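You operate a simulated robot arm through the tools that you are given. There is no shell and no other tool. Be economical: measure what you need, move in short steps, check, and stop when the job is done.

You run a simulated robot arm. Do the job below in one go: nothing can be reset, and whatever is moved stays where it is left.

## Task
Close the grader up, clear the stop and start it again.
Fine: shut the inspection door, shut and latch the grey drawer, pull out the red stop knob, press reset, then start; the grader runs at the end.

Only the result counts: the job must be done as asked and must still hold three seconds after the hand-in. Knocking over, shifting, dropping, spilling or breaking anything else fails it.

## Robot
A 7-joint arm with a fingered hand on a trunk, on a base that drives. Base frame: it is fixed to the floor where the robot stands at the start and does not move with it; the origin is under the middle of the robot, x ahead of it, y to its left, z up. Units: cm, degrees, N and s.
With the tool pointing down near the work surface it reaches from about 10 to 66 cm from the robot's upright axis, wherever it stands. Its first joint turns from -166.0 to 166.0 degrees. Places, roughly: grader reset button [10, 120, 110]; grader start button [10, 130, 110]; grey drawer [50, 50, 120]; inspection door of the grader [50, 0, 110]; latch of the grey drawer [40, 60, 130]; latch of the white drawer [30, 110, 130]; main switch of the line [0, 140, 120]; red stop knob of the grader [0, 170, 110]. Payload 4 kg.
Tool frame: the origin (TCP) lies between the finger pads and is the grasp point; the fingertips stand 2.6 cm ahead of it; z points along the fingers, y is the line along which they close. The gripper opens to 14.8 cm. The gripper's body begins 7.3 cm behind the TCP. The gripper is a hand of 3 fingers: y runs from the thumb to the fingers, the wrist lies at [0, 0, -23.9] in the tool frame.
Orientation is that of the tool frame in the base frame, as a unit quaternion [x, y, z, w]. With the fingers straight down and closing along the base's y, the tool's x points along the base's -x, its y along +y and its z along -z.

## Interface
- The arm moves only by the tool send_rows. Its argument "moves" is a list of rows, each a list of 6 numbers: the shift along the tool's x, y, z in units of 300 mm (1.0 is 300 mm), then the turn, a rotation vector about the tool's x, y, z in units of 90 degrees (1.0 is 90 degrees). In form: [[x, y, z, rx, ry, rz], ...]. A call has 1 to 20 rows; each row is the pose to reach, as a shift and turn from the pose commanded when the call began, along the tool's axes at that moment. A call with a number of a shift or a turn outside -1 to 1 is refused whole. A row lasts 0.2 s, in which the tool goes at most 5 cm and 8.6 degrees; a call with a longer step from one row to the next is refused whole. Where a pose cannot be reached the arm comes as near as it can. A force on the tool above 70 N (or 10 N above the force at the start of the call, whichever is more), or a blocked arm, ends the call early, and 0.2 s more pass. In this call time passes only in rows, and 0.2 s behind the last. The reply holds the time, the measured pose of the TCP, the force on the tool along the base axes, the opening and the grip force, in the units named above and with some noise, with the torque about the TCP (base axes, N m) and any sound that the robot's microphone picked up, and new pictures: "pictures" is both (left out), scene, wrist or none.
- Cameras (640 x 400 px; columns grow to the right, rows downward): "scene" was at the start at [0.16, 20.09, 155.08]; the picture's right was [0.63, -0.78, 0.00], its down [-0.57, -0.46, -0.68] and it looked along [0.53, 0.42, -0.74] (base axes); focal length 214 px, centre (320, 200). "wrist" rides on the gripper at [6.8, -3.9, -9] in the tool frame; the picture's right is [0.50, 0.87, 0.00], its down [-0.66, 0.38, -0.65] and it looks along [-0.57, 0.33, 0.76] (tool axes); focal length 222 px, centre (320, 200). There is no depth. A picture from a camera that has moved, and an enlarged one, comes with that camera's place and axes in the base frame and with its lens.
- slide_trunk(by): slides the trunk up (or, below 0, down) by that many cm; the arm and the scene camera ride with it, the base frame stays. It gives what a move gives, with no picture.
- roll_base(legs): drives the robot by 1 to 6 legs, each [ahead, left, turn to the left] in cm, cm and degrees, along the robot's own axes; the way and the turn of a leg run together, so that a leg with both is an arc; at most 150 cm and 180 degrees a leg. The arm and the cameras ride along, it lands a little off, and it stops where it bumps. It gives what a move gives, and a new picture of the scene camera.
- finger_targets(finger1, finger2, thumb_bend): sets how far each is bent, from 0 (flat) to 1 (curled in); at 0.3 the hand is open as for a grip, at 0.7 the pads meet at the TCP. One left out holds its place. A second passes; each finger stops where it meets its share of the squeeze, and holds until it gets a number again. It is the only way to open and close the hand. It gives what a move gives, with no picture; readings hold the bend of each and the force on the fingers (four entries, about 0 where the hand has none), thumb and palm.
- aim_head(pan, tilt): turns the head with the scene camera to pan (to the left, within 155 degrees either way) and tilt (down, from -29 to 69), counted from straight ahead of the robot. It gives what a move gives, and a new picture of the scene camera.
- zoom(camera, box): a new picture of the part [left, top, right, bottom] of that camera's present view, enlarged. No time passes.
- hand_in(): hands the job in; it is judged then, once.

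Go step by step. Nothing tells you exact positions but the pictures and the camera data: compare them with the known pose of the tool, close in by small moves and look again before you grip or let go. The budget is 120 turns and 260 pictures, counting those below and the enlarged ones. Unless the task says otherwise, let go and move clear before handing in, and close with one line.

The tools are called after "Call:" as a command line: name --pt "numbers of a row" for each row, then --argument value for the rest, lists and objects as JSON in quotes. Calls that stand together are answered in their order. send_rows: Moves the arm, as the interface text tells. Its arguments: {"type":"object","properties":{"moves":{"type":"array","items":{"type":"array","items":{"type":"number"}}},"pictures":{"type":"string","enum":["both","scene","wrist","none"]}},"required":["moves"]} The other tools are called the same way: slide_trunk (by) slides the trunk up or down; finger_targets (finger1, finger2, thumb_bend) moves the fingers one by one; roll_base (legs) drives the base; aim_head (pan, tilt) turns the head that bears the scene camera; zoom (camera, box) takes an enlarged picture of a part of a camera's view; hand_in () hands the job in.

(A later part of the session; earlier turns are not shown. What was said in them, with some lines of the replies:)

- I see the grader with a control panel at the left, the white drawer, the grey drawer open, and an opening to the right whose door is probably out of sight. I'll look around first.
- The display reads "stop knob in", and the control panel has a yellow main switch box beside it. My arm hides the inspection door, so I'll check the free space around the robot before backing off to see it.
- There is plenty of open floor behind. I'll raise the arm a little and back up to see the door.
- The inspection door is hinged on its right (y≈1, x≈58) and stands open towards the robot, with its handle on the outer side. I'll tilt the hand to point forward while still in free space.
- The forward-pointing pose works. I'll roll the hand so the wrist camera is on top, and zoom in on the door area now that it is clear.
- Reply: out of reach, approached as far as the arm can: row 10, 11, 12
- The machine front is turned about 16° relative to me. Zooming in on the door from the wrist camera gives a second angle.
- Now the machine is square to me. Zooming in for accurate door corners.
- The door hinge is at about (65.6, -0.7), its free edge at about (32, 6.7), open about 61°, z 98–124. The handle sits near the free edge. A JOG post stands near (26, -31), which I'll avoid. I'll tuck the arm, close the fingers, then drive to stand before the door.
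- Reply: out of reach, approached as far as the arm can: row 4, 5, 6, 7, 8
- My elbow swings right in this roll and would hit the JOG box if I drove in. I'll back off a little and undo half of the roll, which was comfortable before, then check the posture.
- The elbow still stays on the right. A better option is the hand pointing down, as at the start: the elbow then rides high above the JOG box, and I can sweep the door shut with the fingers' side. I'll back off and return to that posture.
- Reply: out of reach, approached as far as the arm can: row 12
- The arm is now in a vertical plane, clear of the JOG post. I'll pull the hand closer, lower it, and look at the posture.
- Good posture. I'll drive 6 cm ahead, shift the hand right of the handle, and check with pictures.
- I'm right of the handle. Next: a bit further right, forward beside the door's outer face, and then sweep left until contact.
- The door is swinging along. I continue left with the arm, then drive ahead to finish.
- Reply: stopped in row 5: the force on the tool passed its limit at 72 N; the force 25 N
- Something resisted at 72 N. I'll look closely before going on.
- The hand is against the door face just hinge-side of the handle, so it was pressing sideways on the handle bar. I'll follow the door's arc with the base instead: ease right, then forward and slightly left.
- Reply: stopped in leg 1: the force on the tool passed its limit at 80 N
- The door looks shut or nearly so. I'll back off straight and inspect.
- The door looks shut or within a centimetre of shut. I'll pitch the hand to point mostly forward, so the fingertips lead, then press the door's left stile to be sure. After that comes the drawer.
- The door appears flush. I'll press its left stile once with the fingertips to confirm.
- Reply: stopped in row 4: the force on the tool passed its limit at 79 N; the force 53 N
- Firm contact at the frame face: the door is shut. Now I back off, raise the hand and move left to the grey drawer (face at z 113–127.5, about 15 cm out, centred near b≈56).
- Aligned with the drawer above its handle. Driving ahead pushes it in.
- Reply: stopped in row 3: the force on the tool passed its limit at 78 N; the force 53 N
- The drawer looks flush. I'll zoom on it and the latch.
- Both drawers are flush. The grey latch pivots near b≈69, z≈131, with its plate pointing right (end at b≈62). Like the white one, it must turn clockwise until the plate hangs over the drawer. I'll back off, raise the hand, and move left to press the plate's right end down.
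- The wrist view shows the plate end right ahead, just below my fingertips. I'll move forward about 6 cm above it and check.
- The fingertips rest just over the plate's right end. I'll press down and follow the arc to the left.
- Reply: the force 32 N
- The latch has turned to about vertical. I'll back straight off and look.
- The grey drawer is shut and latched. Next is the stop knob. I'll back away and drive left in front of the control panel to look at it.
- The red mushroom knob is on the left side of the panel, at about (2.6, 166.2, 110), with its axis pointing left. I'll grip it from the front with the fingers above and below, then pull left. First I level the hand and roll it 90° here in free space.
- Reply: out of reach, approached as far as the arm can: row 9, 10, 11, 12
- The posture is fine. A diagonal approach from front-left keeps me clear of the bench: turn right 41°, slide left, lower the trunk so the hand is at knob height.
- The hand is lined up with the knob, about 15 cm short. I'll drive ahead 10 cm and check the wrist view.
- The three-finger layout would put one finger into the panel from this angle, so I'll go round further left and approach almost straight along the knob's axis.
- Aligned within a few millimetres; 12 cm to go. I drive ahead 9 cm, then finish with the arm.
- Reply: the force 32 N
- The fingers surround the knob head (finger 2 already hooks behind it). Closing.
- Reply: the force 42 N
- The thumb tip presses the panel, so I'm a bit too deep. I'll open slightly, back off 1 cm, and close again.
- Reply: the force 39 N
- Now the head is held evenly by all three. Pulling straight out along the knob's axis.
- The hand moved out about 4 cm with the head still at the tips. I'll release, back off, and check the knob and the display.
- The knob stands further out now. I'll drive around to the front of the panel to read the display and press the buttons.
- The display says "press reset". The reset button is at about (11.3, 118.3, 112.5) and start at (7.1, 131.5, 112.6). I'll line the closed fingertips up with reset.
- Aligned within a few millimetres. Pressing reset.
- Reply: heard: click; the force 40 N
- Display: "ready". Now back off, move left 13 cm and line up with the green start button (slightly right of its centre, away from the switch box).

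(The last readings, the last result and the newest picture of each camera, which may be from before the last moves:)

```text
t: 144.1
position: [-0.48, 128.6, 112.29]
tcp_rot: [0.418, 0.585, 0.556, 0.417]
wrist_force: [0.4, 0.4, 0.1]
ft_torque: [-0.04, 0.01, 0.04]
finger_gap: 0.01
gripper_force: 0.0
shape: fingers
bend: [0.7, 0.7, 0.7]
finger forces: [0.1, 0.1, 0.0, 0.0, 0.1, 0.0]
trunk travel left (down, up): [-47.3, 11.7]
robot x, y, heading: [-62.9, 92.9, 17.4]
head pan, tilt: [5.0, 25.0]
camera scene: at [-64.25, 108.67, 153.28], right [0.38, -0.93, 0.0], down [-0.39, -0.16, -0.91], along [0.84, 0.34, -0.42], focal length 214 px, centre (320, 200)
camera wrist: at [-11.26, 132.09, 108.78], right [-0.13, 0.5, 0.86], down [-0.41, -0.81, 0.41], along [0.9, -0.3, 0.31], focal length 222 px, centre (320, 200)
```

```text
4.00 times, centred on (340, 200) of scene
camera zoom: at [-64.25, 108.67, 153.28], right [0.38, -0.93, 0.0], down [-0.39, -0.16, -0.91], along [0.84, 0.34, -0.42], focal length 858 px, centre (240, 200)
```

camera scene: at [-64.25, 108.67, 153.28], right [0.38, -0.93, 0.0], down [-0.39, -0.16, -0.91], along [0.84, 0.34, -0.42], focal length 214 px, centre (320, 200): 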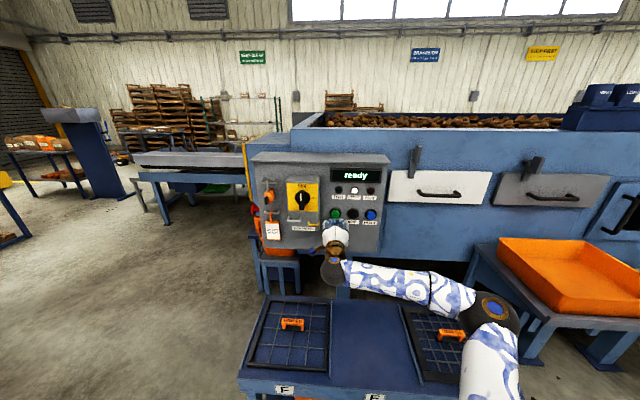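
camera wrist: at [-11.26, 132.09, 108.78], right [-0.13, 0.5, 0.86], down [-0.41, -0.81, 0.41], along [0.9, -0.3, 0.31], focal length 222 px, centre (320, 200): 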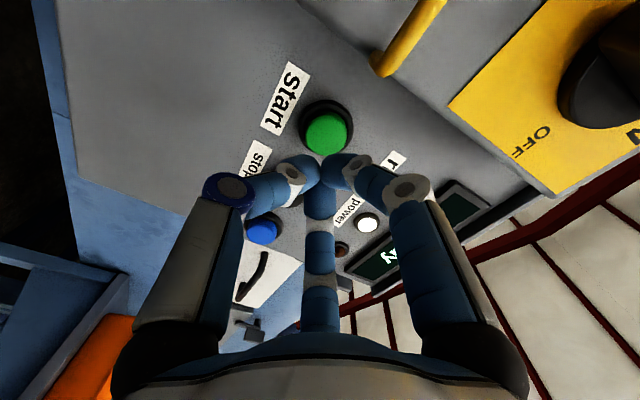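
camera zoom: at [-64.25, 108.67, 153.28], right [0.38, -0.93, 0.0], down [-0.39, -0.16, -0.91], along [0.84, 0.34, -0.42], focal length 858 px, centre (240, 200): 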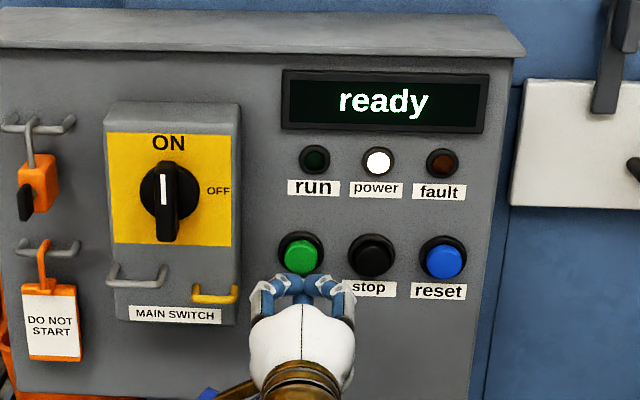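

Centred on start. Pressing.

Call:
send_rows --pt "-0.01 0.01 0.08 0 0 0" --pt "-0.015 0.015 0.14 0 0 0" --pt "-0.015 0.015 0.17 0 0 0" --pt "-0.015 0.015 0.19 0 0 0" --pt "-0.015 0.015 0.205 0 0 0"

Call:
zoom --camera "scene" --box '[280, 150, 400, 250]'

```text
t: 145.3
position: [4.79, 129.67, 112.89]
tcp_rot: [0.416, 0.585, 0.558, 0.415]
wrist_force: [-45.5, -18.9, -8.1]
ft_torque: [-0.14, 0.42, -0.12]
finger_gap: 0.0
gripper_force: 26.7
shape: fingers
bend: [0.71, 0.71, 0.7]
finger forces: [10.3, 12.7, 0.0, 0.0, 30.1, 0.1]
trunk travel left (down, up): [-47.3, 11.7]
robot x, y, heading: [-62.67, 92.67, 17.4]
head pan, tilt: [5.0, 25.0]
heard: click
camera scene: at [-64.98, 108.37, 153.29], right [0.38, -0.93, 0.0], down [-0.39, -0.16, -0.91], along [0.84, 0.34, -0.42], focal length 214 px, centre (320, 200)
camera wrist: at [-5.99, 133.34, 109.21], right [-0.13, 0.5, 0.86], down [-0.41, -0.81, 0.41], along [0.9, -0.3, 0.31], focal length 222 px, centre (320, 200)
```

scene: 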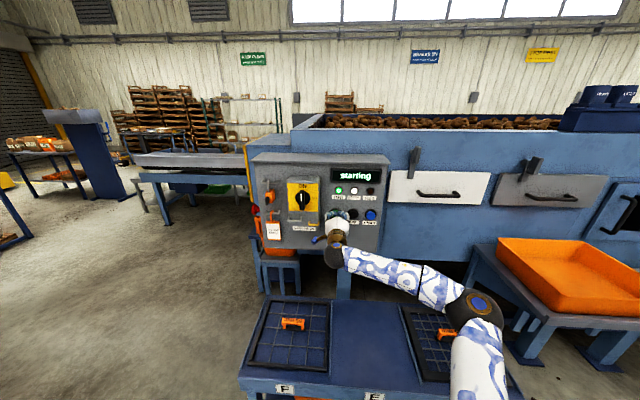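
wrist: 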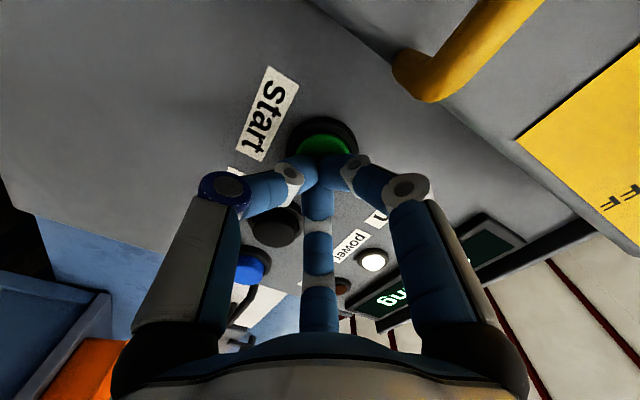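

```text
4.00 times, centred on (340, 200) of scene
camera zoom: at [-64.98, 108.37, 153.29], right [0.38, -0.93, 0.0], down [-0.39, -0.16, -0.91], along [0.84, 0.34, -0.42], focal length 858 px, centre (240, 200)
```

zoom: 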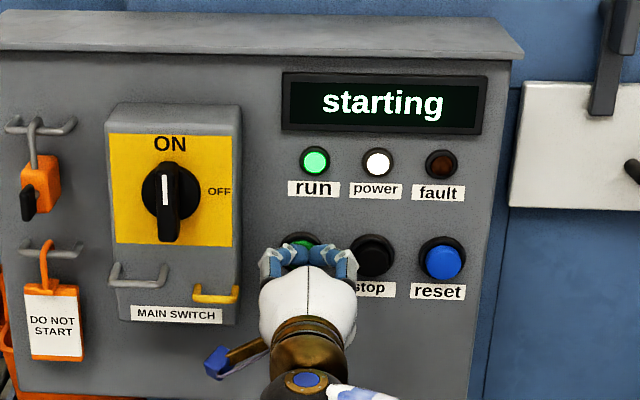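

It shows "starting" with the run lamp lit. I'll hold a moment, and then check the display.

Call:
send_rows --pt "0 0 0 0 0 0" --pt "0 0 0 0 0 0" --pt "0 0 0 0 0 0" --pt "0 0 0 0 0 0" --pt "0 0 0 0 0 0" --pt "0 0 0 0 0 0" --pt "0 0 0 0 0 0" --pt "0 0 0 0 0 0" --pt "0 0 0 0 0 0" --pt "0 0 0 0 0 0" --pt "0 0 0 0 0 0" --pt "0 0 0 0 0 0" --pt "0 0 0 0 0 0" --pt "0 0 0 0 0 0" --pt "0 0 0 0 0 0" --pictures "none"

Call:
zoom --camera "scene" --box '[280, 150, 400, 250]'

```text
t: 148.5
position: [4.81, 129.85, 113.02]
tcp_rot: [0.417, 0.584, 0.559, 0.417]
wrist_force: [-55.0, -17.2, -16.6]
ft_torque: [-0.25, 0.83, 0.0]
finger_gap: 0.0
gripper_force: 31.4
shape: fingers
bend: [0.71, 0.71, 0.7]
finger forces: [9.1, 10.2, 0.0, 0.0, 42.8, 0.0]
trunk travel left (down, up): [-47.3, 11.7]
robot x, y, heading: [-62.87, 92.65, 17.1]
head pan, tilt: [5.0, 25.0]
```

```text
4.00 times, centred on (340, 200) of scene
camera zoom: at [-64.98, 108.48, 153.29], right [0.38, -0.93, 0.0], down [-0.39, -0.16, -0.91], along [0.84, 0.34, -0.42], focal length 858 px, centre (240, 200)
```

zoom: 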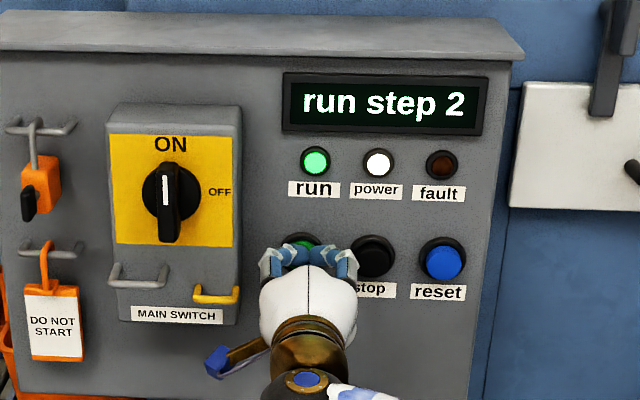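

The grader runs ("run step 2"). I back straight off and verify that it keeps running and everything else is as it should be.

Call:
send_rows --pt "0 0 -0.08 0 0 0" --pt "0 0 -0.2 0 0 0" --pt "0 0 -0.33 0 0 0" --pt "0 0 -0.46 0 0 0" --pictures "none"

Call:
roll_base --legs '[[-25, 0, 0]]'

Call:
aim_head --pan -15 --tilt 25

Call:
zoom --camera "scene" --box '[160, 120, 360, 245]'

Call:
zoom --camera "scene" --box '[300, 120, 520, 258]'

```text
t: 149.5
position: [-7.71, 125.7, 113.17]
tcp_rot: [0.419, 0.585, 0.557, 0.416]
wrist_force: [0.1, -0.2, 0.3]
ft_torque: [0.0, 0.0, 0.0]
finger_gap: 0.01
gripper_force: 0.1
shape: fingers
bend: [0.7, 0.7, 0.7]
finger forces: [0.1, 0.1, 0.1, 0.0, 0.0, 0.1]
trunk travel left (down, up): [-47.3, 11.7]
robot x, y, heading: [-62.56, 92.14, 17.1]
head pan, tilt: [5.0, 25.0]
```

```text
t: 151.3
position: [-31.68, 118.49, 113.14]
tcp_rot: [0.417, 0.586, 0.557, 0.415]
wrist_force: [0.0, -0.2, 0.2]
ft_torque: [0.0, 0.0, 0.03]
finger_gap: 0.04
gripper_force: 0.0
shape: fingers
bend: [0.7, 0.7, 0.7]
finger forces: [0.0, 0.0, 0.0, 0.2, 0.0, 0.0]
trunk travel left (down, up): [-47.3, 11.7]
robot x, y, heading: [-86.45, 85.27, 17.2]
head pan, tilt: [5.0, 25.0]
camera scene: at [-88.25, 101.18, 153.29], right [0.38, -0.92, 0.0], down [-0.39, -0.16, -0.91], along [0.84, 0.35, -0.42], focal length 214 px, centre (320, 200)
```

scene: 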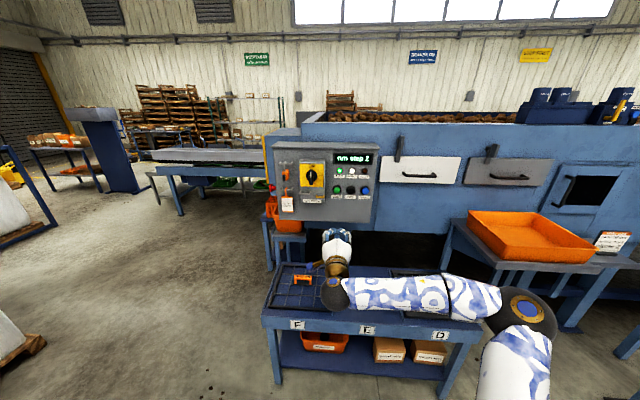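

```text
t: 152.2
position: [-31.74, 118.51, 113.1]
tcp_rot: [0.417, 0.586, 0.557, 0.415]
wrist_force: [-0.3, 0.1, 0.3]
ft_torque: [-0.01, -0.01, -0.02]
finger_gap: 0.0
gripper_force: 0.0
shape: fingers
bend: [0.7, 0.7, 0.7]
finger forces: [0.0, 0.1, 0.1, 0.0, 0.0, 0.1]
trunk travel left (down, up): [-47.3, 11.7]
robot x, y, heading: [-86.51, 84.88, 17.3]
head pan, tilt: [-15.0, 25.0]
camera scene: at [-87.55, 98.07, 153.28], right [0.04, -1.0, 0.0], down [-0.42, -0.02, -0.91], along [0.91, 0.04, -0.42], focal length 214 px, centre (320, 200)
```

scene: 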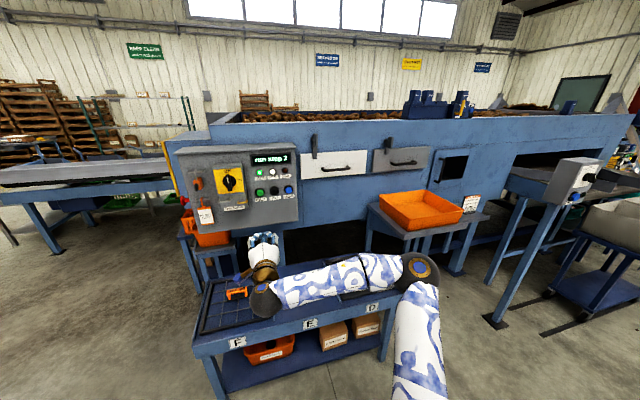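

```text
3.20 times, centred on (260, 182) of scene
camera zoom: at [-87.55, 98.07, 153.28], right [0.04, -1.0, 0.0], down [-0.42, -0.02, -0.91], along [0.91, 0.04, -0.42], focal length 686 px, centre (512, 256)
```

zoom: 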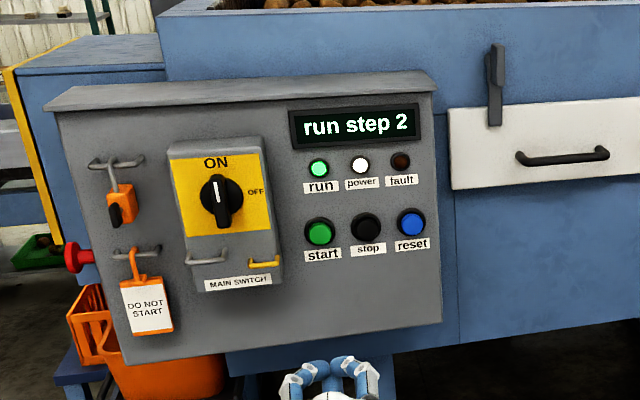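

```text
2.90 times, centred on (410, 189) of scene
camera zoom: at [-87.55, 98.07, 153.28], right [0.04, -1.0, 0.0], down [-0.42, -0.02, -0.91], along [0.91, 0.04, -0.42], focal length 622 px, centre (59, 232)
```

zoom: 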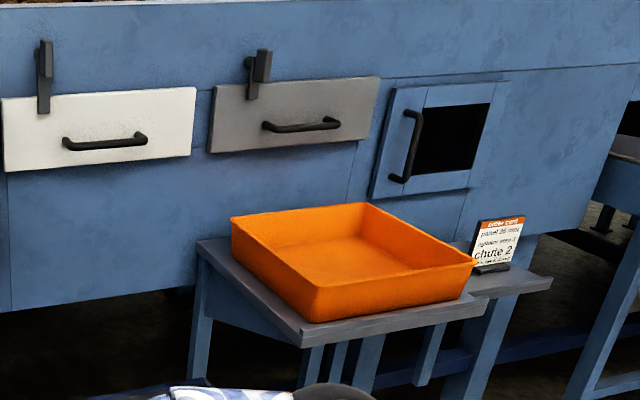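

The grader is running, the door and both drawers are shut, the latch is down and the robot is clear. Handing in.

Call:
hand_in

```text
The job is handed in.
```

The grader is running: the inspection door is shut, the grey drawer is shut and latched, the red stop knob is out, and I pressed reset and then start. The display reads "run step 2" with the fault lamp off.
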